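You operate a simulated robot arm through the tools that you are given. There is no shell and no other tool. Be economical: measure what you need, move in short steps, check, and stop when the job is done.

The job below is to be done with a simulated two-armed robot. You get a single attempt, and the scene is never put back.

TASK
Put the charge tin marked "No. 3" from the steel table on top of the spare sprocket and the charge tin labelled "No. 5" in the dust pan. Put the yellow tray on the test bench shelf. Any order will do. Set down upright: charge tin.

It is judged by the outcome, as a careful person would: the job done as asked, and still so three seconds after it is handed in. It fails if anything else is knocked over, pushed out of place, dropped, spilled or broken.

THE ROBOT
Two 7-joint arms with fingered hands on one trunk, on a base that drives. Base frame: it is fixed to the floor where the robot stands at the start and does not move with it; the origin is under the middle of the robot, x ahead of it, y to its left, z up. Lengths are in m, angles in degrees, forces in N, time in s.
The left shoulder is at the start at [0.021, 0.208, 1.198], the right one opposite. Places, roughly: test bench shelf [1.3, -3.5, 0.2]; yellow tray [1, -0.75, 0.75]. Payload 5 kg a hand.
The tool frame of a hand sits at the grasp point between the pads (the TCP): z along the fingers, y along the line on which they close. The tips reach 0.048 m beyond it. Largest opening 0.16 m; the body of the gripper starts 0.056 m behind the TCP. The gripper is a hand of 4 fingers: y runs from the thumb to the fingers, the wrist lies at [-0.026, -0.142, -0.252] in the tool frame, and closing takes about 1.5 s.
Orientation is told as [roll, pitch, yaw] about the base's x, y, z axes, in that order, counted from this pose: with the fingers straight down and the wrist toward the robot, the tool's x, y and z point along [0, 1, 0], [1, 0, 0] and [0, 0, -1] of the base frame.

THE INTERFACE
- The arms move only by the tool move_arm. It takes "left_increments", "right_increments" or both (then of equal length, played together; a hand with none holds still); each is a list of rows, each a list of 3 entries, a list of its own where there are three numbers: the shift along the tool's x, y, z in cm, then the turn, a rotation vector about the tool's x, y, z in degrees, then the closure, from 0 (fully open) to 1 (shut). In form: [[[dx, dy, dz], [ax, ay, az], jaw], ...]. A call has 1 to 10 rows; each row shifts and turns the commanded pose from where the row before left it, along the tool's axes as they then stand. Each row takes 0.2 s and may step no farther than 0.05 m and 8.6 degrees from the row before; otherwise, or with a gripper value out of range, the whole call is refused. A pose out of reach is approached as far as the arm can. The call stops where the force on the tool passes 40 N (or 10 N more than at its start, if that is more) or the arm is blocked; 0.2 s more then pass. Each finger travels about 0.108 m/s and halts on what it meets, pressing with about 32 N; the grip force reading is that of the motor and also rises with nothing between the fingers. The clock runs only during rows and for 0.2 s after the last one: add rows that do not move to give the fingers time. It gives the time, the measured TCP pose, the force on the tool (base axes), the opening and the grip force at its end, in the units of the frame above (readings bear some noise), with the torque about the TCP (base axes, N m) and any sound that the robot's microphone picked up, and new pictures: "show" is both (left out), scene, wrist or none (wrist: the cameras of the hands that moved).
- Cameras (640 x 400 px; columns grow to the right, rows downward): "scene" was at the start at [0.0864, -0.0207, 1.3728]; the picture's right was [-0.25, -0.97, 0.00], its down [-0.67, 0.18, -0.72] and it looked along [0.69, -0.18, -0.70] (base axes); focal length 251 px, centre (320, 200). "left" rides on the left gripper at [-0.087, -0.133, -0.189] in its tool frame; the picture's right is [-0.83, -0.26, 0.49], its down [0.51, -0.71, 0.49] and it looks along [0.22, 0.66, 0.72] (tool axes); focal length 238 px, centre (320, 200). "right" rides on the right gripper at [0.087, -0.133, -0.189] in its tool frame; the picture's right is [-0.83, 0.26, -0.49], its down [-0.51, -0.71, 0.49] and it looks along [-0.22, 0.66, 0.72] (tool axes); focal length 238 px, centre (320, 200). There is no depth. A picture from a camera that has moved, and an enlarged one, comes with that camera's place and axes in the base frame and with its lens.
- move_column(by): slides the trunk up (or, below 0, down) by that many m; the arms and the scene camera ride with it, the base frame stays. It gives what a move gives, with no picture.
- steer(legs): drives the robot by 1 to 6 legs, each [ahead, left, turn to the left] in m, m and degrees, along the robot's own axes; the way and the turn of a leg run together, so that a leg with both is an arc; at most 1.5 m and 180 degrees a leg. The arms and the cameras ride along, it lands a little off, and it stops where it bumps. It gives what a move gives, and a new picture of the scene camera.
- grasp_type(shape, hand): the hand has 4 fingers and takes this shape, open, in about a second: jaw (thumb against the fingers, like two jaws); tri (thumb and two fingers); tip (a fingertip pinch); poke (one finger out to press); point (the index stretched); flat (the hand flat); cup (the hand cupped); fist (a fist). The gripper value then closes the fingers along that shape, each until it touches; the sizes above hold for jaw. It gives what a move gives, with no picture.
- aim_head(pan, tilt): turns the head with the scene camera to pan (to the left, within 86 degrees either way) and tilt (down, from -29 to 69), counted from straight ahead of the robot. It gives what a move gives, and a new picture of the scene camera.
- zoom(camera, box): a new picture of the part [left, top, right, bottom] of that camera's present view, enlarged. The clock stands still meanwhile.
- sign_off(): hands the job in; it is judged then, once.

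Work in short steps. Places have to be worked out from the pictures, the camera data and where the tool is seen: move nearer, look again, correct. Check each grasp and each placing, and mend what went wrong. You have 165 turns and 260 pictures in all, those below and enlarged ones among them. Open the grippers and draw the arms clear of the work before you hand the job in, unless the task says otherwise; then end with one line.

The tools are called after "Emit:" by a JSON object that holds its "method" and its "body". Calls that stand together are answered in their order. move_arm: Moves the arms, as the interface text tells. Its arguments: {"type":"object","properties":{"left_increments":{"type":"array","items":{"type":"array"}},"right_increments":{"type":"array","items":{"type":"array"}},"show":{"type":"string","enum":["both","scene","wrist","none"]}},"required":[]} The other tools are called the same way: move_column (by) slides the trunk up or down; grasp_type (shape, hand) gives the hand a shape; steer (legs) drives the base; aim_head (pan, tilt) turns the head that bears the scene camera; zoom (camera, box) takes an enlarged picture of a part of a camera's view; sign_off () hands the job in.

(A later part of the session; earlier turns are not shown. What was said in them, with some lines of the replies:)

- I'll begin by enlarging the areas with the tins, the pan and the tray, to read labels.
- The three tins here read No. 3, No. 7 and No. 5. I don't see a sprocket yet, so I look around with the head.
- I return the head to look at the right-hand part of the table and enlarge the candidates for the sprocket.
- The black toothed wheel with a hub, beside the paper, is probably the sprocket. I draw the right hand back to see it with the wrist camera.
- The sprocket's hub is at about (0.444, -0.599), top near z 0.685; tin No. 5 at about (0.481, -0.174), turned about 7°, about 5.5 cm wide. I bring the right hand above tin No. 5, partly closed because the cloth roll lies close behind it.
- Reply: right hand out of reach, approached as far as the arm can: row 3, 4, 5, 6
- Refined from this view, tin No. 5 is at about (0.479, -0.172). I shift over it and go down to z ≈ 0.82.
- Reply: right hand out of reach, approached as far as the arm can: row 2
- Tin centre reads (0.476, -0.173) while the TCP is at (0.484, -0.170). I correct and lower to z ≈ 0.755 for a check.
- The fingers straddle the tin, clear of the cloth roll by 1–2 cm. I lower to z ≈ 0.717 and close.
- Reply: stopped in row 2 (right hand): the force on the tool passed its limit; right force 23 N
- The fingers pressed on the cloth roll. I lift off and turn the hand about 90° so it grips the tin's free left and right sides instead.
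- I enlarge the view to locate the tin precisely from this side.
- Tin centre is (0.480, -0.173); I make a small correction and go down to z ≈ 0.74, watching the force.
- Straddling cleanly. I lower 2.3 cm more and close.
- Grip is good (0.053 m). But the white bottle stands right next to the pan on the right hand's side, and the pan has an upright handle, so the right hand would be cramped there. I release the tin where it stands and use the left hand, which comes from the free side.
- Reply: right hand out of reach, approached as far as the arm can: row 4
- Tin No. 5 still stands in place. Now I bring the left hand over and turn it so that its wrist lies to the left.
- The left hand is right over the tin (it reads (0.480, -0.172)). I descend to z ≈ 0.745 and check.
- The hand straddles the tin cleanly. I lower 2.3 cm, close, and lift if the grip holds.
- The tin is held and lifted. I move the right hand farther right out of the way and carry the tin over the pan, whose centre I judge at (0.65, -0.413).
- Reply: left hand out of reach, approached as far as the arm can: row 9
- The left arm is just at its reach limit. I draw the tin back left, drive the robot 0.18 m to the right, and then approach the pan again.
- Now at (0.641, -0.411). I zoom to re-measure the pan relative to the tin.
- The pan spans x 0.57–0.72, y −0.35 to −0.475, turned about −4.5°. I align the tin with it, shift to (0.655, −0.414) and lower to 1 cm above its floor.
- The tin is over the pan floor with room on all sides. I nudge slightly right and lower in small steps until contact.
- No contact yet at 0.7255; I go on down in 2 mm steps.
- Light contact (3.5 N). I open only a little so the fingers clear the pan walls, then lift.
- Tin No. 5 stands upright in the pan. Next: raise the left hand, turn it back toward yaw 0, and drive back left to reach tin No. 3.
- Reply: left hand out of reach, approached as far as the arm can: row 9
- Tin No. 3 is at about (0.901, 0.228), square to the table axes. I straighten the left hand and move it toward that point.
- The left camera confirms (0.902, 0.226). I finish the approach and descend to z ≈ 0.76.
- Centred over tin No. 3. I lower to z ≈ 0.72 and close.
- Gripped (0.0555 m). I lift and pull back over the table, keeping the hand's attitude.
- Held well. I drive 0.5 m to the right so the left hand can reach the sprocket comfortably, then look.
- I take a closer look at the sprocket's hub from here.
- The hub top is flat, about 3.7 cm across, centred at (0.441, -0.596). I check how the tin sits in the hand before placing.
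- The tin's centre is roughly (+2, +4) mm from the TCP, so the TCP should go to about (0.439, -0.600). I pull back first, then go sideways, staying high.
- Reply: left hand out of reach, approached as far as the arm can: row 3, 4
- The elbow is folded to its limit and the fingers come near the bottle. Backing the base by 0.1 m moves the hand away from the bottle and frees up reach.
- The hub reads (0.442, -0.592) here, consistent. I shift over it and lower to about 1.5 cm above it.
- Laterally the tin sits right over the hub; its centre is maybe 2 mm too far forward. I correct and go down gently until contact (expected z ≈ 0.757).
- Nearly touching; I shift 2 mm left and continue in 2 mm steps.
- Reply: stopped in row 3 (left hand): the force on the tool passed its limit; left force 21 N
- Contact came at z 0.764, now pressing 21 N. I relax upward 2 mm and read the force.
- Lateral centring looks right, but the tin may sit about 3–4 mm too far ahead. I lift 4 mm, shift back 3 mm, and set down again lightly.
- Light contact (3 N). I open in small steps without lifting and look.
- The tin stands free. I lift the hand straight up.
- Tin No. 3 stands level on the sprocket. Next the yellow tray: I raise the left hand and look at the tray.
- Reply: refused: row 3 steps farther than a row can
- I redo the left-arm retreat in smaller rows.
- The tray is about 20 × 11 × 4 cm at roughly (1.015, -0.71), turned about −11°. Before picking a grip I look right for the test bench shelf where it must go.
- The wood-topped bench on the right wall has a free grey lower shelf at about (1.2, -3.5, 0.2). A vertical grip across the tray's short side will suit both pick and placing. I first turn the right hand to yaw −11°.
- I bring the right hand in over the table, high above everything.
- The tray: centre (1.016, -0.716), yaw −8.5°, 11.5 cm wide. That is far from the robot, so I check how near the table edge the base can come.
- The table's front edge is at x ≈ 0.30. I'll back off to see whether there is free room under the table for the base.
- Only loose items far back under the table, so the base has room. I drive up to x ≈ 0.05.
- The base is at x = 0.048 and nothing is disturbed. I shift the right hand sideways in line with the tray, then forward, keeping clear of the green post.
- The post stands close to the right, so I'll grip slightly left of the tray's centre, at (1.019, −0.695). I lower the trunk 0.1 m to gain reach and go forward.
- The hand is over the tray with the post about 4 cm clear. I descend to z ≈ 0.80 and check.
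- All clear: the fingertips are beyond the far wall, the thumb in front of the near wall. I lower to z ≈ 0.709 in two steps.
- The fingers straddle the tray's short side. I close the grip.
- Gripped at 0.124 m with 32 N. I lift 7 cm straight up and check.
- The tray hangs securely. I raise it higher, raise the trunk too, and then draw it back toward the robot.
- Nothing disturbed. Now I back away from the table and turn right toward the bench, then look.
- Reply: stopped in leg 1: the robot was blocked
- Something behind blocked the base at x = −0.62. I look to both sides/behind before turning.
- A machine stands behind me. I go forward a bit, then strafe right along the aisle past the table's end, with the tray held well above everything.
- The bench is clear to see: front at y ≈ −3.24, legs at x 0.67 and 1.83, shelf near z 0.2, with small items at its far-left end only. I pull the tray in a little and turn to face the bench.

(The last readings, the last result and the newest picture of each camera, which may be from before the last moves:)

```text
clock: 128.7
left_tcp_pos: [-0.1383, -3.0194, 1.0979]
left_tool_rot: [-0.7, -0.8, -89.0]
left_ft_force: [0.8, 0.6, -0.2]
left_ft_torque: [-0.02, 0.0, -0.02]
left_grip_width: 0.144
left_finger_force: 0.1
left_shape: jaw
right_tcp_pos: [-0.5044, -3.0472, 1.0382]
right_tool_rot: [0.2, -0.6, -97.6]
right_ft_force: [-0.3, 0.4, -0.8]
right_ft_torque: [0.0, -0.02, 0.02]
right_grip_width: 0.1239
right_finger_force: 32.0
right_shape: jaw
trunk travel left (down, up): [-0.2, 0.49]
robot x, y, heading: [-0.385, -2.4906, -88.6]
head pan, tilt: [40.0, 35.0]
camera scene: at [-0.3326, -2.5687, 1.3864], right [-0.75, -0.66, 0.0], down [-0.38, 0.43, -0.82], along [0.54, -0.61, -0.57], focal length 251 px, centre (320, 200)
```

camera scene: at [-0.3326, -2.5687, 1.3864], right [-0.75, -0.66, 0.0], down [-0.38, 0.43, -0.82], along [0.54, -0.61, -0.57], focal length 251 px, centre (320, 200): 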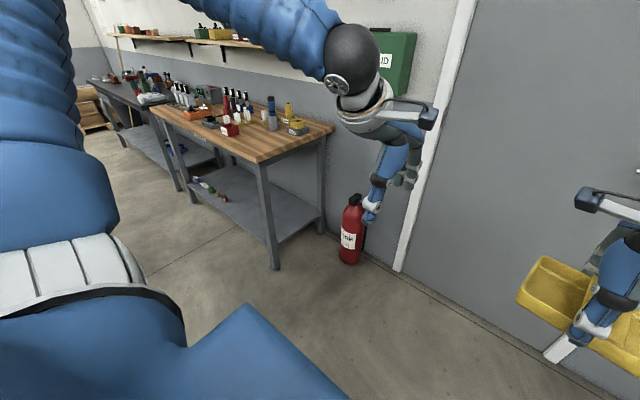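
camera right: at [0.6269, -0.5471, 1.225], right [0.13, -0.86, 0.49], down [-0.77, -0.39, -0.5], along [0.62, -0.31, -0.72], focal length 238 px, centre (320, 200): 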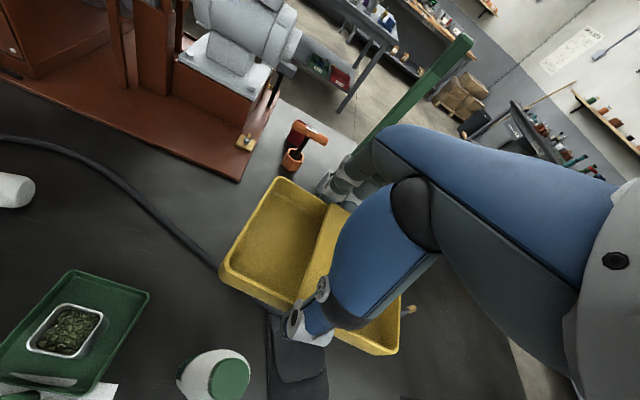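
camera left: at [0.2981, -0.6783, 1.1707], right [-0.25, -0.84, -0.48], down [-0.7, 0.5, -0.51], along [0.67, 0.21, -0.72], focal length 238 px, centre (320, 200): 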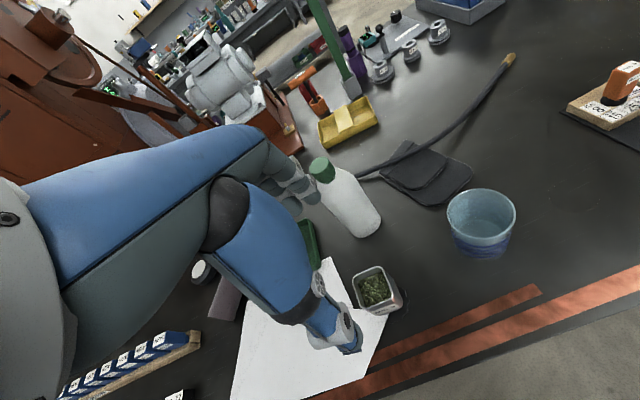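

Oriented. I drive sideways left toward the bench in two legs and look again.

Emit:
{"method": "steer", "body": {"legs": [[0, 0, -1.4], [0, 1.2, 0], [0, 0.45, 0]]}}

Emit:
{"method": "aim_head", "body": {"pan": 0, "tilt": 35}}

```text
clock: 137.4
left_tcp_pos: [1.4999, -2.967, 1.0963]
left_tool_rot: [-0.8, -1.0, -87.9]
left_ft_force: [0.4, 0.0, 0.3]
left_ft_torque: [-0.01, 0.07, -0.03]
left_grip_width: 0.1438
left_finger_force: 0.1
left_shape: jaw
right_tcp_pos: [1.134, -3.0018, 1.0377]
right_tool_rot: [0.1, -0.5, -96.5]
right_ft_force: [1.0, 0.2, -1.4]
right_ft_torque: [0.02, 0.06, -0.03]
right_grip_width: 0.1241
right_finger_force: 32.2
right_shape: jaw
trunk travel left (down, up): [-0.2, 0.49]
robot x, y, heading: [1.2383, -2.4435, -87.6]
head pan, tilt: [40.0, 35.0]
camera scene: at [1.2975, -2.5205, 1.3864], right [-0.74, -0.68, 0.0], down [-0.39, 0.42, -0.82], along [0.55, -0.6, -0.57], focal length 251 px, centre (320, 200)
```

scene: 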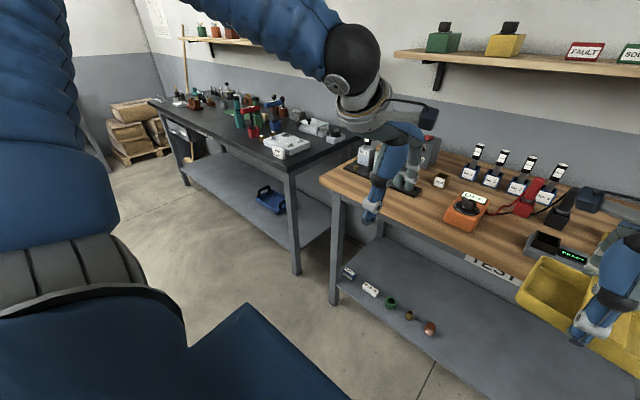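

```text
clock: 138.5
left_tcp_pos: [1.4994, -2.9674, 1.0974]
left_tool_rot: [-0.7, -1.0, -87.9]
left_ft_force: [-0.7, 0.2, 0.1]
left_ft_torque: [0.03, 0.01, -0.01]
left_grip_width: 0.1441
left_finger_force: 0.0
left_shape: jaw
right_tcp_pos: [1.1327, -3.0027, 1.037]
right_tool_rot: [0.3, -0.6, -96.5]
right_ft_force: [0.3, -0.8, -2.2]
right_ft_torque: [-0.02, 0.0, 0.0]
right_grip_width: 0.1237
right_finger_force: 31.5
right_shape: jaw
trunk travel left (down, up): [-0.2, 0.49]
robot x, y, heading: [1.2422, -2.4438, -87.6]
head pan, tilt: [0.0, 35.0]
camera scene: at [1.241, -2.5436, 1.3864], right [-1.0, -0.04, 0.0], down [-0.03, 0.57, -0.82], along [0.04, -0.82, -0.57], focal length 251 px, centre (320, 200)
```

scene: 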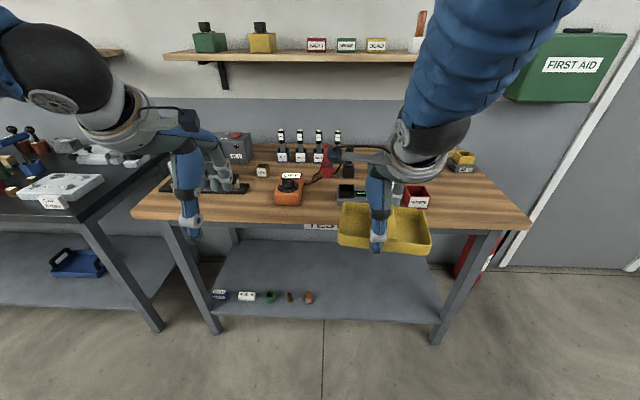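

This is the bench marked "TEST"; small items line the shelf's front for x ≥ 1.33, free space is at x 0.75–1.25. I shift the tray right to x ≈ 1.02, square it up, and lower the trunk in front of the bench.

Emit:
{"method": "move_arm", "body": {"right_increments": [[[-3.7, 0, 0], [0, 0, 0], 0.5], [[-3.7, 0, 0], [0, 0, 0], 0.5], [[-3.7, 0, 0], [0, 0, 0], 0.5], [[0, 0, 0], [0, 0, -6], 0.5], [[0, 0, 0], [0, 0, 0], 0.5]], "show": "none"}}

Emit:
{"method": "move_column", "body": {"by": -0.2}}

Emit:
{"method": "move_arm", "body": {"right_increments": [[[0, 0, 4.5], [0, 0, 0], 0.5], [[0, 0, 4.5], [0, 0, 0], 0.5], [[0, 0, 4.5], [0, 0, 0], 0.5], [[0, 0, 4.5], [0, 0, 0], 0.5], [[0, 0, 4.5], [0, 0, 0], 0.5], [[0, 0, 4.5], [0, 0, 0], 0.5], [[0, 0, 0], [0, 0, 0], 0.5]]}}

```text
clock: 139.7
left_tcp_pos: [1.4991, -2.9671, 1.0974]
left_tool_rot: [-0.9, -1.0, -87.8]
left_ft_force: [0.5, -0.6, 0.1]
left_ft_torque: [0.03, 0.03, 0.0]
left_grip_width: 0.1441
left_finger_force: 0.0
left_shape: jaw
right_tcp_pos: [1.0213, -2.9882, 1.0361]
right_tool_rot: [0.2, -0.8, -90.4]
right_ft_force: [1.3, -1.2, -1.8]
right_ft_torque: [0.0, -0.06, 0.0]
right_grip_width: 0.1236
right_finger_force: 31.6
right_shape: jaw
trunk travel left (down, up): [-0.2, 0.49]
robot x, y, heading: [1.2384, -2.4431, -87.6]
head pan, tilt: [0.0, 35.0]
```

```text
clock: 141.8
left_tcp_pos: [1.4988, -2.9668, 0.898]
left_tool_rot: [-0.7, -1.0, -88.0]
left_ft_force: [-0.3, 0.8, 0.2]
left_ft_torque: [0.02, 0.02, 0.06]
left_grip_width: 0.144
left_finger_force: 0.1
left_shape: jaw
right_tcp_pos: [1.0222, -2.9888, 0.8369]
right_tool_rot: [0.2, -0.8, -90.5]
right_ft_force: [-0.1, 0.8, -1.2]
right_ft_torque: [-0.02, -0.03, 0.0]
right_grip_width: 0.1239
right_finger_force: 32.0
right_shape: jaw
trunk travel left (down, up): [0.0, 0.69]
robot x, y, heading: [1.2406, -2.4439, -87.7]
head pan, tilt: [0.0, 35.0]
```

```text
clock: 143.4
left_tcp_pos: [1.4993, -2.9672, 0.8969]
left_tool_rot: [-0.8, -1.1, -87.9]
left_ft_force: [0.5, -0.6, 1.5]
left_ft_torque: [0.02, 0.04, 0.01]
left_grip_width: 0.1437
left_finger_force: 0.1
left_shape: jaw
right_tcp_pos: [1.0278, -2.9883, 0.5677]
right_tool_rot: [0.2, -0.8, -90.5]
right_ft_force: [0.5, -0.9, -1.0]
right_ft_torque: [0.03, -0.03, 0.0]
right_grip_width: 0.1242
right_finger_force: 32.2
right_shape: jaw
trunk travel left (down, up): [0.0, 0.69]
robot x, y, heading: [1.2414, -2.4448, -87.3]
head pan, tilt: [0.0, 35.0]
camera scene: at [1.2409, -2.5434, 1.1865], right [-1.0, -0.04, 0.0], down [-0.03, 0.57, -0.82], along [0.04, -0.82, -0.57], focal length 251 px, centre (320, 200)
camera right: at [1.1128, -2.8552, 0.7537], right [-0.84, -0.25, 0.49], down [-0.5, 0.71, -0.5], along [-0.22, -0.66, -0.72], focal length 238 px, centre (320, 200)
```

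scene: 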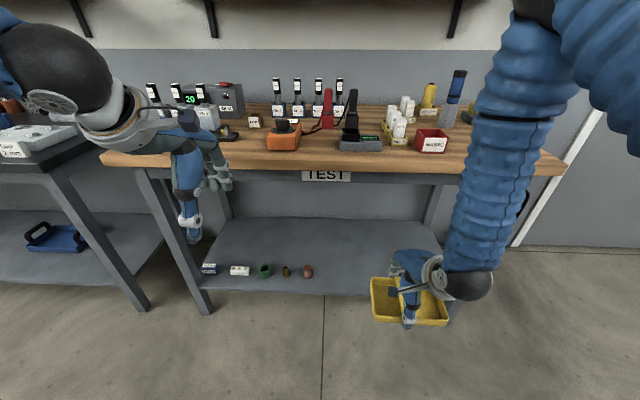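
right: 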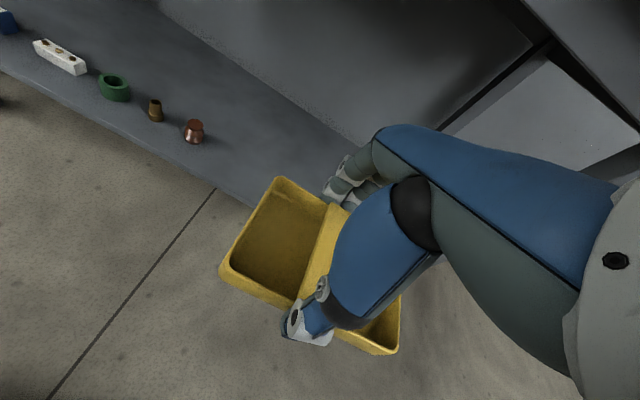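

The tray hangs in front of the shelf. I lower it further to z ≈ 0.34 and, at the same time, raise the left hand so it will stay above the bench-top items.

Emit:
{"method": "move_arm", "body": {"right_increments": [[[0, 0, 4.5], [0, 0, 0], 0.5], [[0, 0, 4.5], [0, 0, 0], 0.5], [[0, 0, 4.5], [0, 0, 0], 0.5], [[0, 0, 4.5], [0, 0, 0], 0.5], [[0, 0, 4.5], [0, 0, 0], 0.5], [[0, 0, 0], [0, 0, 0], 0.5], [[0, 0, 0], [0, 0, 0], 0.5], [[0, 0, 0], [0, 0, 0], 0.5], [[0, 0, 0], [0, 0, 0], 0.5]], "left_increments": [[[0, -2, -4.3], [0, 0, 0], 0.1], [[0, -2, -4.3], [0, 0, 0], 0.1], [[0, -2, -4.3], [0, 0, 0], 0.1], [[0, -2, -4.3], [0, 0, 0], 0.1], [[0, -2, -4.3], [0, 0, 0], 0.1], [[0, -2, -4.3], [0, 0, 0], 0.1], [[0, -2, -4.3], [0, 0, 0], 0.1], [[0, 0, -4.3], [0, 0, 0], 0.1], [[0, 0, 0], [0, 0, 0], 0.1]]}}

```text
clock: 145.4
left_tcp_pos: [1.4995, -2.8217, 1.2398]
left_tool_rot: [-0.8, -1.0, -87.9]
left_ft_force: [-0.6, 0.1, 0.5]
left_ft_torque: [0.01, -0.01, 0.0]
left_grip_width: 0.1439
left_finger_force: 0.0
left_shape: jaw
right_tcp_pos: [1.025, -2.9926, 0.3424]
right_tool_rot: [0.2, -0.7, -90.5]
right_ft_force: [0.1, 0.1, -1.2]
right_ft_torque: [0.01, -0.04, 0.03]
right_grip_width: 0.1238
right_finger_force: 31.7
right_shape: jaw
trunk travel left (down, up): [0.0, 0.69]
robot x, y, heading: [1.2398, -2.4436, -87.6]
head pan, tilt: [0.0, 35.0]
camera scene: at [1.241, -2.5435, 1.1864], right [-1.0, -0.04, 0.0], down [-0.03, 0.57, -0.82], along [0.04, -0.82, -0.57], focal length 251 px, centre (320, 200)
camera right: at [1.1107, -2.859, 0.5289], right [-0.84, -0.25, 0.49], down [-0.5, 0.71, -0.5], along [-0.22, -0.66, -0.72], focal length 238 px, centre (320, 200)
camera left: at [1.4097, -2.688, 1.4276], right [-0.85, 0.22, -0.48], down [0.47, 0.72, -0.51], along [0.23, -0.66, -0.71], focal length 238 px, centre (320, 200)
```

scene: 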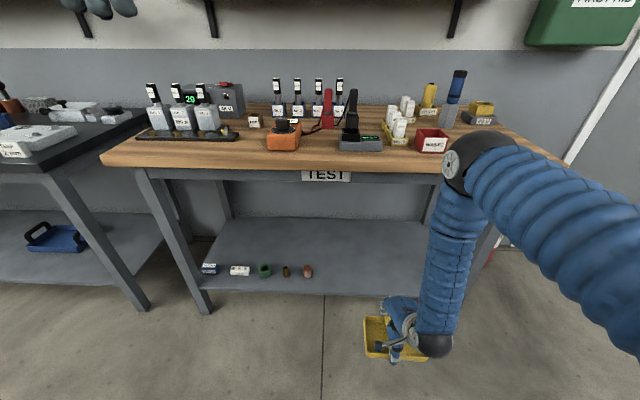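
right: 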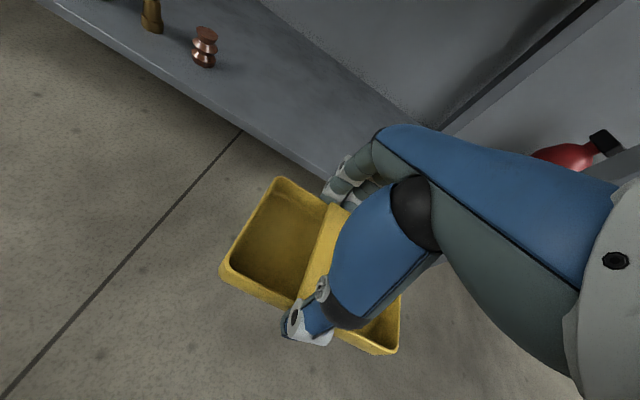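
left: 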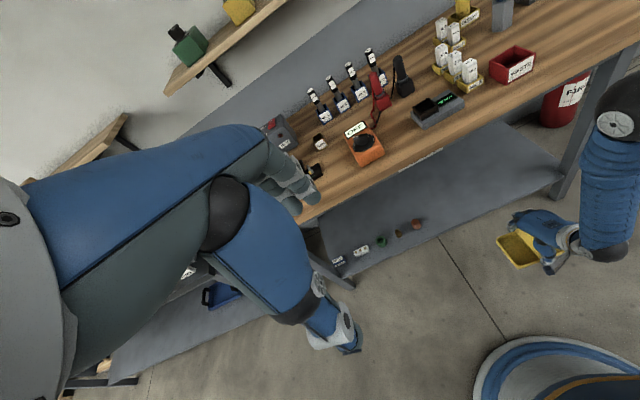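

The elbow points forward and must stay clear of the bench edge, so I drive ahead only 0.165 m and will then extend the arm under the top.

Emit:
{"method": "steer", "body": {"legs": [[0.165, 0, 0]]}}

Emit:
{"method": "move_arm", "body": {"right_increments": [[[0, 3, 0], [0, 0, 0], 0.5], [[0, 3, 0], [0, 0, 0], 0.5], [[0, 3, 0], [0, 0, 0], 0.5], [[0, 0, 0], [0, 0, 0], 0.5]]}}

```text
clock: 146.9
left_tcp_pos: [1.5045, -2.987, 1.2391]
left_tool_rot: [-0.7, -0.8, -88.1]
left_ft_force: [-0.6, -1.1, -0.7]
left_ft_torque: [0.16, 0.01, 0.0]
left_grip_width: 0.1438
left_finger_force: 0.0
left_shape: jaw
right_tcp_pos: [1.0286, -3.1528, 0.3406]
right_tool_rot: [0.2, -0.6, -90.7]
right_ft_force: [0.3, -0.8, -2.1]
right_ft_torque: [0.06, -0.02, 0.0]
right_grip_width: 0.1234
right_finger_force: 32.4
right_shape: jaw
trunk travel left (down, up): [0.0, 0.69]
robot x, y, heading: [1.2458, -2.6075, -87.4]
head pan, tilt: [0.0, 35.0]
camera scene: at [1.2474, -2.7073, 1.1863], right [-1.0, -0.04, 0.0], down [-0.02, 0.57, -0.82], along [0.03, -0.82, -0.57], focal length 251 px, centre (320, 200)
```

scene: 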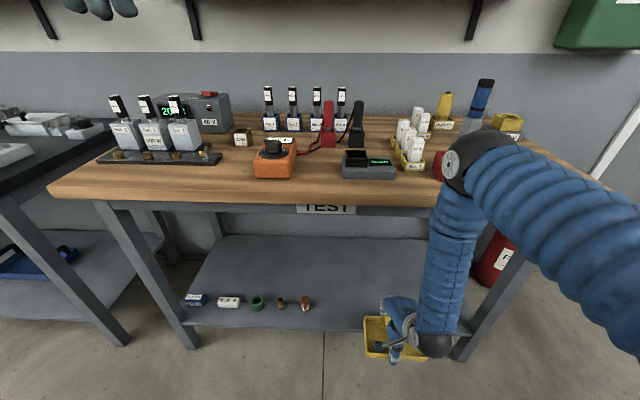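

```text
clock: 147.9
left_tcp_pos: [1.5057, -2.9857, 1.2386]
left_tool_rot: [-0.7, -1.0, -88.2]
left_ft_force: [0.0, 0.1, 0.4]
left_ft_torque: [-0.02, 0.0, -0.02]
left_grip_width: 0.1437
left_finger_force: 0.1
left_shape: jaw
right_tcp_pos: [1.0274, -3.2433, 0.3415]
right_tool_rot: [0.2, -0.6, -90.7]
right_ft_force: [-0.1, 0.3, -0.9]
right_ft_torque: [-0.01, -0.07, -0.02]
right_grip_width: 0.1236
right_finger_force: 31.3
right_shape: jaw
trunk travel left (down, up): [0.0, 0.69]
robot x, y, heading: [1.2471, -2.6076, -87.8]
head pan, tilt: [0.0, 35.0]
camera scene: at [1.2473, -2.7064, 1.1864], right [-1.0, -0.04, 0.0], down [-0.02, 0.57, -0.82], along [0.03, -0.82, -0.57], focal length 251 px, centre (320, 200)
camera right: at [1.1145, -3.1101, 0.5287], right [-0.84, -0.24, 0.49], down [-0.5, 0.71, -0.5], along [-0.22, -0.66, -0.72], focal length 238 px, centre (320, 200)
```

scene: 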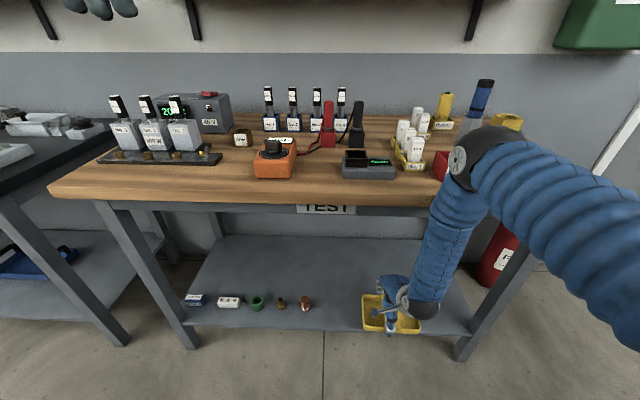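
right: 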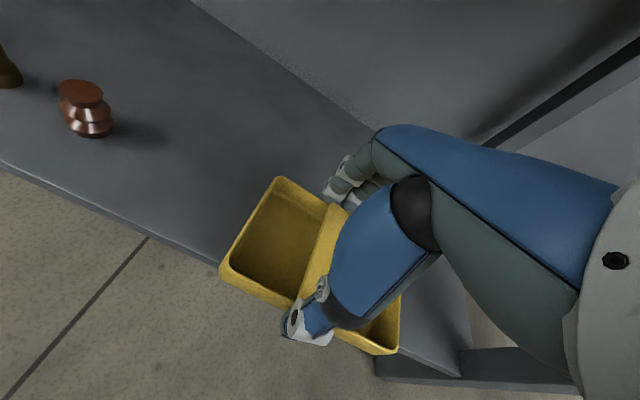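

The arm unfolds nicely and the tray enters above the shelf (its front edge is at y ≈ −3.22). I extend another 9.5 cm.

Emit:
{"method": "move_arm", "body": {"right_increments": [[[0, 3.2, 0], [0, 0, 0], 0.5], [[0, 3.2, 0], [0, 0, 0], 0.5], [[0, 3.2, 0], [0, 0, 0], 0.5], [[0, 0, 0], [0, 0, 0], 0.5]]}}

Emit:
{"method": "zoom", "body": {"camera": "scene", "box": [320, 130, 560, 380]}}

```text
clock: 149.1
left_tcp_pos: [1.5052, -2.9735, 1.2427]
left_tool_rot: [-0.7, -1.4, -88.4]
left_ft_force: [0.2, 0.4, 0.2]
left_ft_torque: [-0.02, 0.06, -0.01]
left_grip_width: 0.1441
left_finger_force: 0.1
left_shape: jaw
right_tcp_pos: [1.0275, -3.3096, 0.3355]
right_tool_rot: [0.1, 0.6, -90.8]
right_ft_force: [-1.1, 0.3, -1.1]
right_ft_torque: [0.04, -0.04, -0.01]
right_grip_width: 0.1238
right_finger_force: 31.9
right_shape: jaw
trunk travel left (down, up): [0.0, 0.69]
robot x, y, heading: [1.2455, -2.6028, -88.2]
head pan, tilt: [0.0, 35.0]
stopped in row 4 (right hand): the arm was blocked; the commanded pose is now the measured one
camera scene: at [1.2488, -2.6923, 1.1889], right [-1.0, -0.03, 0.0], down [-0.02, 0.57, -0.82], along [0.03, -0.82, -0.57], focal length 251 px, centre (320, 200)
camera right: at [1.1148, -3.1814, 0.526], right [-0.84, -0.25, 0.48], down [-0.5, 0.72, -0.48], along [-0.23, -0.64, -0.73], focal length 238 px, centre (320, 200)
```

scene: 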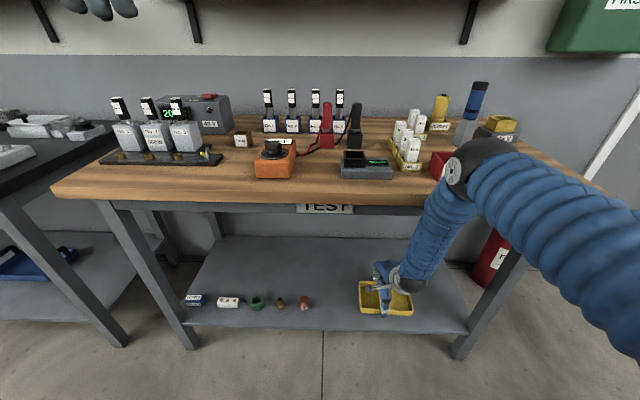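
right: 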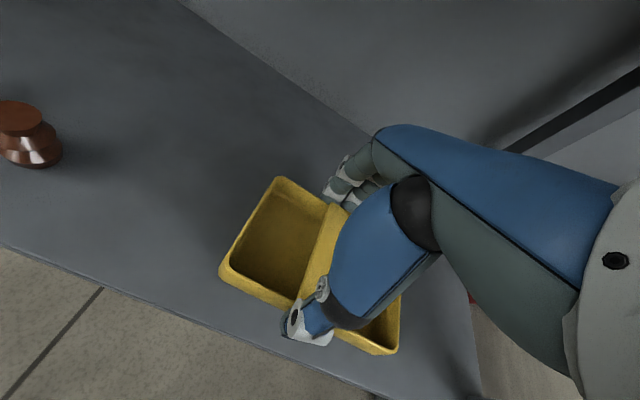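

```text
1.60 times, centred on (440, 255) of scene
camera zoom: at [1.2488, -2.6923, 1.1889], right [-1.0, -0.03, 0.0], down [-0.02, 0.57, -0.82], along [0.03, -0.82, -0.57], focal length 402 px, centre (128, 112)
```

zoom: 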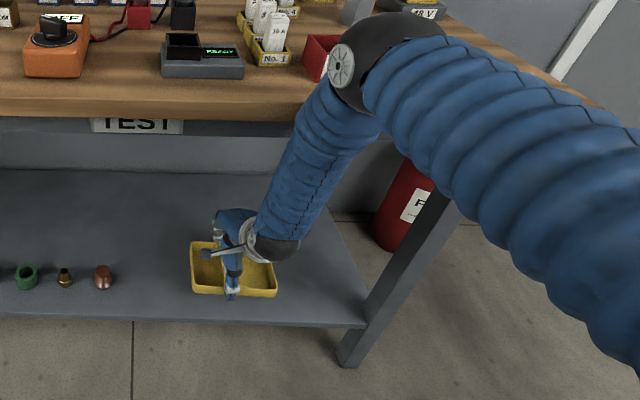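

The forearm met the bench-top edge. I ease the arm back 3 cm, back the base off 7 cm, and extend again so that the arm runs straighter and lower.

Emit:
{"method": "move_arm", "body": {"right_increments": [[[0, -1.5, 0], [0, 0, 0], 0.5], [[0, -1.5, 0], [0, 0, 0], 0.5], [[0, 0, 0], [0, 0, 0], 0.5]], "show": "none"}}

Emit:
{"method": "steer", "body": {"legs": [[-0.07, 0, 0]]}}

```text
clock: 149.9
left_tcp_pos: [1.5036, -2.9835, 1.2389]
left_tool_rot: [-0.7, -1.1, -88.3]
left_ft_force: [-0.5, 0.8, 0.0]
left_ft_torque: [0.01, -0.01, -0.04]
left_grip_width: 0.1439
left_finger_force: 0.0
left_shape: jaw
right_tcp_pos: [1.0271, -3.2861, 0.3279]
right_tool_rot: [0.1, 0.9, -90.7]
right_ft_force: [-0.3, -0.6, -1.8]
right_ft_torque: [0.0, -0.04, -0.01]
right_grip_width: 0.1238
right_finger_force: 31.5
right_shape: jaw
trunk travel left (down, up): [0.0, 0.69]
robot x, y, heading: [1.245, -2.6065, -87.8]
head pan, tilt: [0.0, 35.0]
```

```text
clock: 150.9
left_tcp_pos: [1.501, -2.9138, 1.2401]
left_tool_rot: [-0.7, -1.1, -88.5]
left_ft_force: [0.5, 1.0, 0.4]
left_ft_torque: [-0.12, -0.06, 0.04]
left_grip_width: 0.1438
left_finger_force: 0.1
left_shape: jaw
right_tcp_pos: [1.0242, -3.2173, 0.3279]
right_tool_rot: [0.0, 0.9, -90.9]
right_ft_force: [0.0, -0.1, -0.6]
right_ft_torque: [-0.03, 0.03, 0.0]
right_grip_width: 0.1237
right_finger_force: 31.7
right_shape: jaw
trunk travel left (down, up): [0.0, 0.69]
robot x, y, heading: [1.2456, -2.5347, -88.0]
head pan, tilt: [0.0, 35.0]
camera scene: at [1.2447, -2.633, 1.1866], right [-1.0, -0.04, 0.0], down [-0.02, 0.57, -0.82], along [0.03, -0.82, -0.57], focal length 251 px, centre (320, 200)
```

scene: 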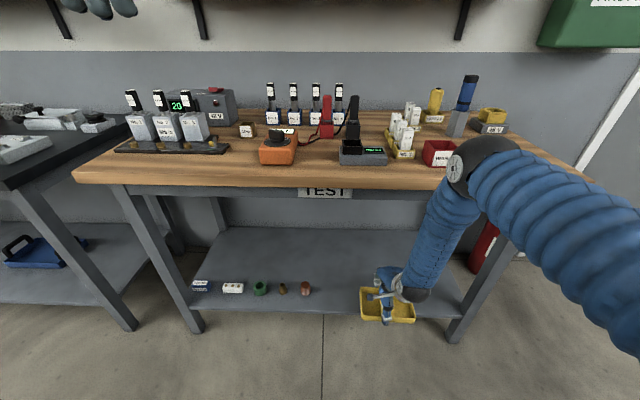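

I extend 10 cm while lowering slightly.

Emit:
{"method": "move_arm", "body": {"right_increments": [[[0, 2.5, 0.6], [0, 0, 0], 0.5], [[0, 2.5, 0.6], [0, 0, 0], 0.5], [[0, 2.5, 0.6], [0, 0, 0], 0.5], [[0, 2.5, 0.6], [0, 0, 0], 0.5], [[0, 0, 0], [0, 0, 0], 0.5]]}}

```text
clock: 152.1
left_tcp_pos: [1.5011, -2.9141, 1.2395]
left_tool_rot: [-0.8, -1.0, -88.4]
left_ft_force: [-0.4, -0.9, -0.2]
left_ft_torque: [0.0, 0.02, 0.0]
left_grip_width: 0.1441
left_finger_force: 0.1
left_shape: jaw
right_tcp_pos: [1.0229, -3.3206, 0.3]
right_tool_rot: [0.1, 1.0, -90.8]
right_ft_force: [-0.5, -0.1, -1.6]
right_ft_torque: [0.03, 0.02, 0.0]
right_grip_width: 0.1238
right_finger_force: 31.9
right_shape: jaw
trunk travel left (down, up): [0.0, 0.69]
robot x, y, heading: [1.2436, -2.5328, -87.6]
head pan, tilt: [0.0, 35.0]
camera scene: at [1.2448, -2.6342, 1.1865], right [-1.0, -0.04, 0.0], down [-0.02, 0.57, -0.82], along [0.03, -0.82, -0.57], focal length 251 px, centre (320, 200)
camera right: at [1.1106, -3.1926, 0.4912], right [-0.84, -0.26, 0.48], down [-0.5, 0.72, -0.48], along [-0.23, -0.64, -0.73], focal length 238 px, centre (320, 200)
```

scene: 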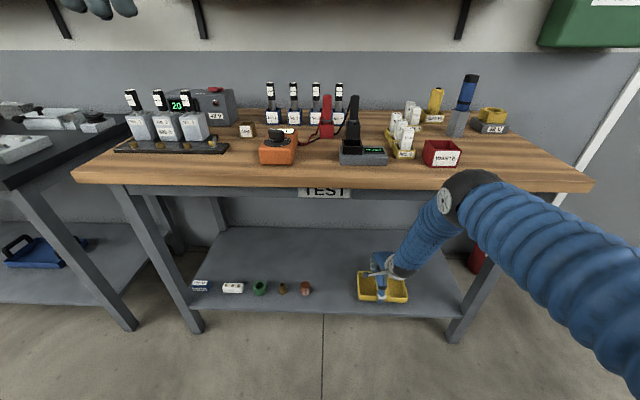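
right: 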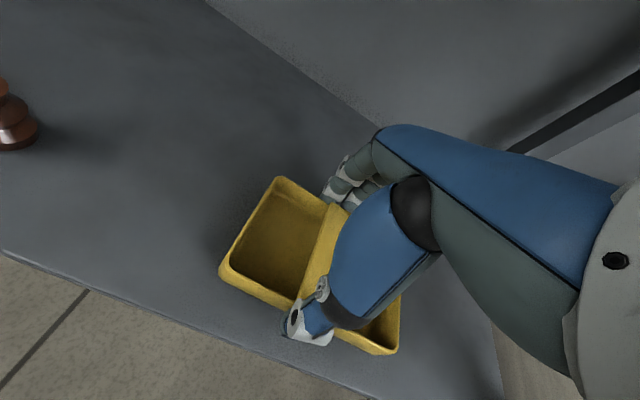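

Clear now, with the tray 4 cm inside the shelf edge. I lower step by step to contact (expected near z 0.26).

Emit:
{"method": "move_arm", "body": {"right_increments": [[[0, 0.7, 1.2], [0, 0, 0], 0.5], [[0, 0.3, 1.0], [0, 0, 0], 0.5], [[0, 0, 0.5], [0, 0, 0], 0.5], [[0, 0, 0.4], [0, 0, 0], 0.5], [[0, 0, 0.3], [0, 0, 0], 0.5], [[0, 0, 0], [0, 0, 0], 0.5]], "show": "wrist"}}

Emit:
{"method": "zoom", "body": {"camera": "scene", "box": [320, 230, 448, 310]}}

```text
clock: 153.1
left_tcp_pos: [1.5013, -2.9128, 1.239]
left_tool_rot: [-0.7, -1.0, -88.4]
left_ft_force: [0.1, -0.9, -0.2]
left_ft_torque: [0.07, 0.01, -0.02]
left_grip_width: 0.144
left_finger_force: 0.1
left_shape: jaw
right_tcp_pos: [1.0251, -3.3343, 0.2784]
right_tool_rot: [0.3, 0.3, -90.9]
right_ft_force: [0.1, 7.2, 23.3]
right_ft_torque: [0.55, 0.03, 0.05]
right_grip_width: 0.1212
right_finger_force: 32.5
right_shape: jaw
trunk travel left (down, up): [0.0, 0.69]
robot x, y, heading: [1.2463, -2.5372, -88.0]
head pan, tilt: [0.0, 35.0]
stopped in row 4 (right hand): the force on the tool passed its limit (the readings are from after the stop); the commanded pose is now the measured one
camera right: at [1.1115, -3.2048, 0.4684], right [-0.84, -0.25, 0.48], down [-0.49, 0.72, -0.49], along [-0.22, -0.65, -0.73], focal length 238 px, centre (320, 200)
```

right: 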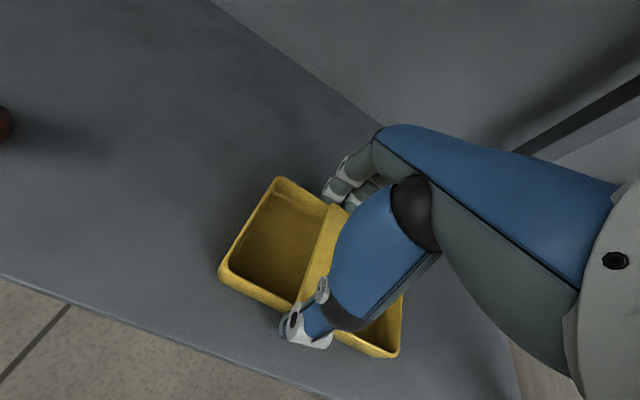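

```text
5.00 times, centred on (384, 270) of scene
camera zoom: at [1.2451, -2.6328, 1.1866], right [-1.0, -0.04, 0.0], down [-0.02, 0.57, -0.82], along [0.03, -0.82, -0.57], focal length 1255 px, centre (0, -150)
```

zoom: 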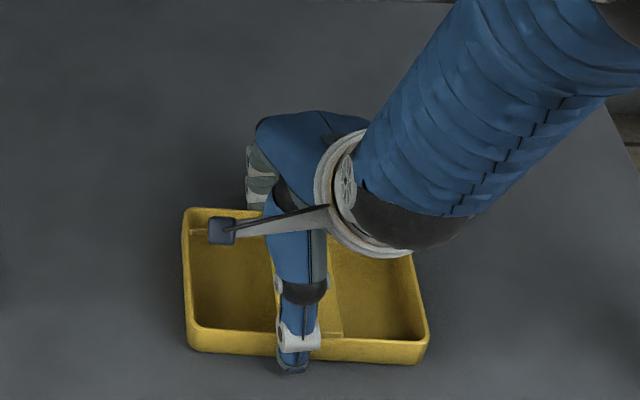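

Contact at z 0.278 with the tray on the shelf. I ease up 2 mm and open the fingers gently.

Emit:
{"method": "move_arm", "body": {"right_increments": [[[0, 0, -0.2], [0, 0, 0], 0.3], [[0, 0, 0], [0, 0, 0], 0.22], [[0, 0, 0], [0, 0, 0], 0.15], [[0, 0, 0], [0, 0, 0], 0.06], [[0, 0, 0], [0, 0, 0], 0.04], [[0, 0, 0], [0, 0, 0], 0.04]], "show": "wrist"}}

Emit:
{"method": "zoom", "body": {"camera": "scene", "box": [320, 230, 448, 310]}}

```text
clock: 154.5
left_tcp_pos: [1.5023, -2.9158, 1.2394]
left_tool_rot: [-0.8, -1.0, -88.4]
left_ft_force: [1.1, 0.4, -0.1]
left_ft_torque: [-0.02, 0.01, 0.01]
left_grip_width: 0.1443
left_finger_force: 0.1
left_shape: jaw
right_tcp_pos: [1.0243, -3.3325, 0.2778]
right_tool_rot: [0.2, 0.6, -90.8]
right_ft_force: [-0.8, 0.3, 0.0]
right_ft_torque: [0.0, -0.01, 0.0]
right_grip_width: 0.1532
right_finger_force: 0.0
right_shape: jaw
trunk travel left (down, up): [0.0, 0.69]
robot x, y, heading: [1.2469, -2.5374, -87.9]
head pan, tilt: [0.0, 35.0]
camera right: at [1.1115, -3.2038, 0.4676], right [-0.84, -0.25, 0.48], down [-0.49, 0.72, -0.49], along [-0.22, -0.65, -0.73], focal length 238 px, centre (320, 200)
```

right: 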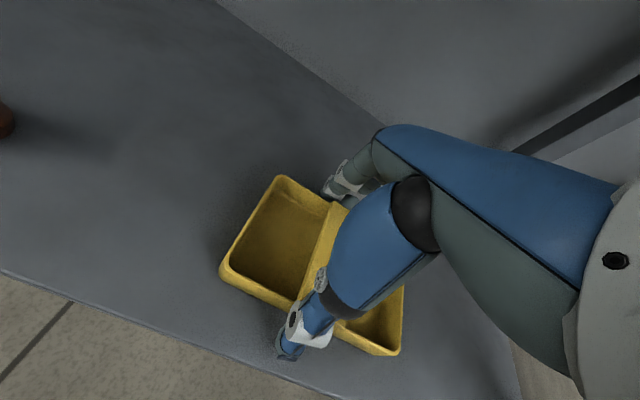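

```text
5.00 times, centred on (384, 270) of scene
camera zoom: at [1.2448, -2.634, 1.1864], right [-1.0, -0.04, 0.0], down [-0.02, 0.57, -0.82], along [0.03, -0.82, -0.57], focal length 1255 px, centre (0, -150)
```

zoom: 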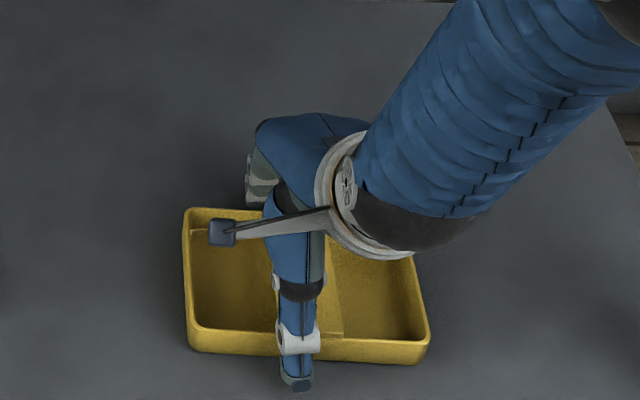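

Released; the tray rests on the shelf. I raise the hand 6 cm straight up so the fingertips clear the rim.

Emit:
{"method": "move_arm", "body": {"right_increments": [[[0, 0, -1.5], [0, 0, 0], 0.0], [[0, 0, -1.5], [0, 0, 0], 0.0], [[0, 0, -1.5], [0, 0, 0], 0.0], [[0, 0, -1.5], [0, 0, 0], 0.0], [[0, 0, -0.7], [0, 0, 0], 0.0]]}}

```text
clock: 155.7
left_tcp_pos: [1.5007, -2.9149, 1.2385]
left_tool_rot: [-0.6, -1.0, -88.4]
left_ft_force: [-0.1, 0.3, -0.1]
left_ft_torque: [0.06, 0.01, 0.01]
left_grip_width: 0.1437
left_finger_force: 0.0
left_shape: jaw
right_tcp_pos: [1.0241, -3.3322, 0.3461]
right_tool_rot: [0.2, 0.5, -90.7]
right_ft_force: [-0.6, -0.6, -0.2]
right_ft_torque: [-0.04, 0.0, 0.04]
right_grip_width: 0.1597
right_finger_force: 0.0
right_shape: jaw
trunk travel left (down, up): [0.0, 0.69]
robot x, y, heading: [1.2455, -2.538, -88.1]
head pan, tilt: [0.0, 35.0]
camera scene: at [1.2448, -2.6339, 1.1864], right [-1.0, -0.04, 0.0], down [-0.02, 0.57, -0.82], along [0.03, -0.82, -0.57], focal length 251 px, centre (320, 200)
camera right: at [1.1108, -3.2032, 0.5354], right [-0.84, -0.25, 0.48], down [-0.49, 0.72, -0.49], along [-0.22, -0.65, -0.73], focal length 238 px, centre (320, 200)
```

scene: 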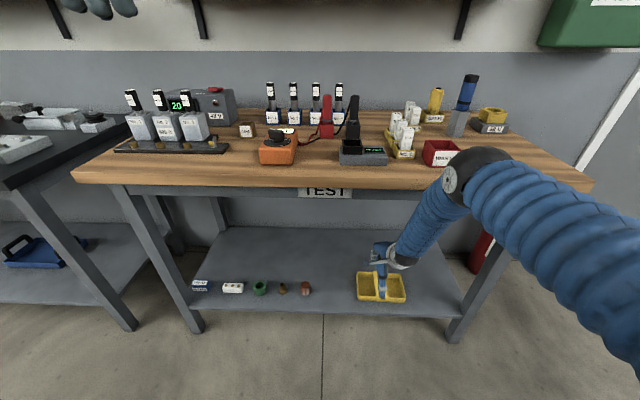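
right: 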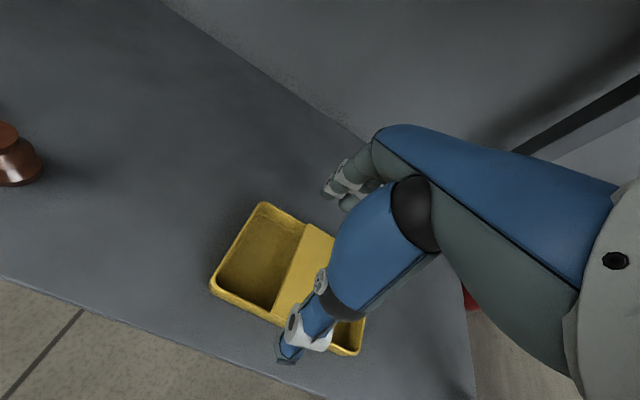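

The tray sits well on the shelf. I back the base 0.1 m (a chair is behind), then retract the arm fully out and check.

Emit:
{"method": "steer", "body": {"legs": [[-0.1, 0, 0]]}}

Emit:
{"method": "move_arm", "body": {"right_increments": [[[0, -4, 0], [0, 0, 0], 0.0], [[0, -4, 0], [0, 0, 0], 0.0], [[0, -4, 0], [0, 0, 0], 0.0], [[0, -4, 0], [0, 0, 0], 0.0], [[0, -4, 0], [0, 0, 0], 0.0], [[0, -4, 0], [0, 0, 0], 0.0]], "show": "scene"}}

Emit:
{"method": "zoom", "body": {"camera": "scene", "box": [180, 200, 480, 340]}}

```text
clock: 156.8
left_tcp_pos: [1.4979, -2.811, 1.24]
left_tool_rot: [-0.8, -1.1, -88.3]
left_ft_force: [0.0, 1.5, 0.5]
left_ft_torque: [-0.14, -0.04, 0.05]
left_grip_width: 0.144
left_finger_force: 0.0
left_shape: jaw
right_tcp_pos: [1.0215, -3.2319, 0.3468]
right_tool_rot: [0.3, 0.5, -90.7]
right_ft_force: [0.6, 0.1, 1.1]
right_ft_torque: [-0.02, 0.03, -0.01]
right_grip_width: 0.1597
right_finger_force: 0.1
right_shape: jaw
trunk travel left (down, up): [0.0, 0.69]
robot x, y, heading: [1.2407, -2.4399, -87.9]
head pan, tilt: [0.0, 35.0]
camera scene: at [1.2412, -2.532, 1.1866], right [-1.0, -0.04, 0.0], down [-0.02, 0.57, -0.82], along [0.03, -0.82, -0.57], focal length 251 px, centre (320, 200)
```

scene: 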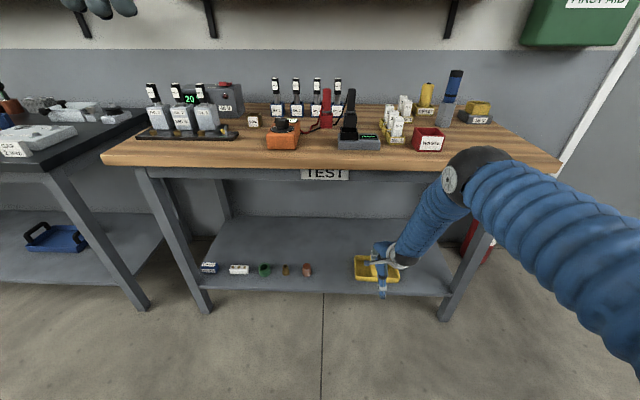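

```text
clock: 158.2
left_tcp_pos: [1.498, -2.8129, 1.2397]
left_tool_rot: [-0.8, -1.1, -88.3]
left_ft_force: [-0.3, 0.0, 0.3]
left_ft_torque: [-0.04, -0.01, -0.04]
left_grip_width: 0.144
left_finger_force: 0.1
left_shape: jaw
right_tcp_pos: [1.0235, -2.995, 0.3489]
right_tool_rot: [0.2, 0.3, -90.8]
right_ft_force: [0.2, -1.7, 1.2]
right_ft_torque: [0.17, 0.04, 0.02]
right_grip_width: 0.1602
right_finger_force: 0.0
right_shape: jaw
trunk travel left (down, up): [0.0, 0.69]
robot x, y, heading: [1.2394, -2.432, -87.8]
head pan, tilt: [0.0, 35.0]
camera scene: at [1.2412, -2.5331, 1.1865], right [-1.0, -0.04, 0.0], down [-0.02, 0.57, -0.82], along [0.03, -0.82, -0.57], focal length 251 px, centre (320, 200)
```

scene: 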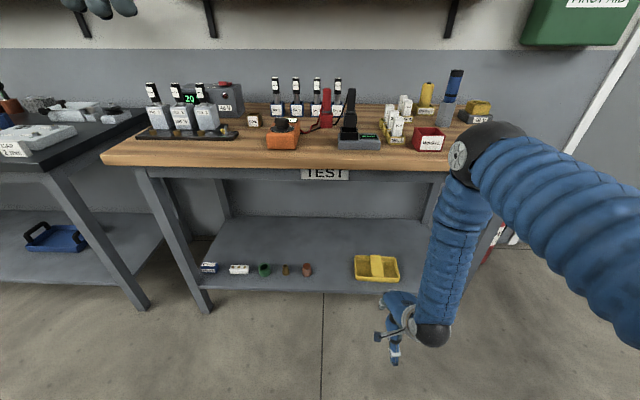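

```text
2.13 times, centred on (330, 270) of scene
camera zoom: at [1.2412, -2.5331, 1.1865], right [-1.0, -0.04, 0.0], down [-0.02, 0.57, -0.82], along [0.03, -0.82, -0.57], focal length 535 px, centre (299, 51)
```

zoom: 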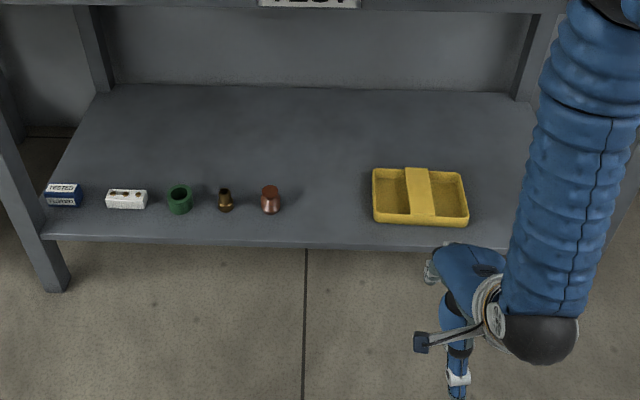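

The tray lies whole on the test bench shelf, both tins were seen upright in their places, and both hands are open and clear. I hand the job in.

Emit:
{"method": "sign_off", "body": {}}

```text
The job is handed in.
```

I placed the "No. 3" tin upright on the spare sprocket, the "No. 5" tin upright in the dust pan and the yellow tray on the test bench shelf. Three contacts went beyond the planned ones: a brief press on the cloth roll, a base bump against something behind the robot, and the forearm touching the bench-top edge. I saw nothing move at the roll or the bench. I never saw what the base hit, and I did not look at the tins again after leaving the table.
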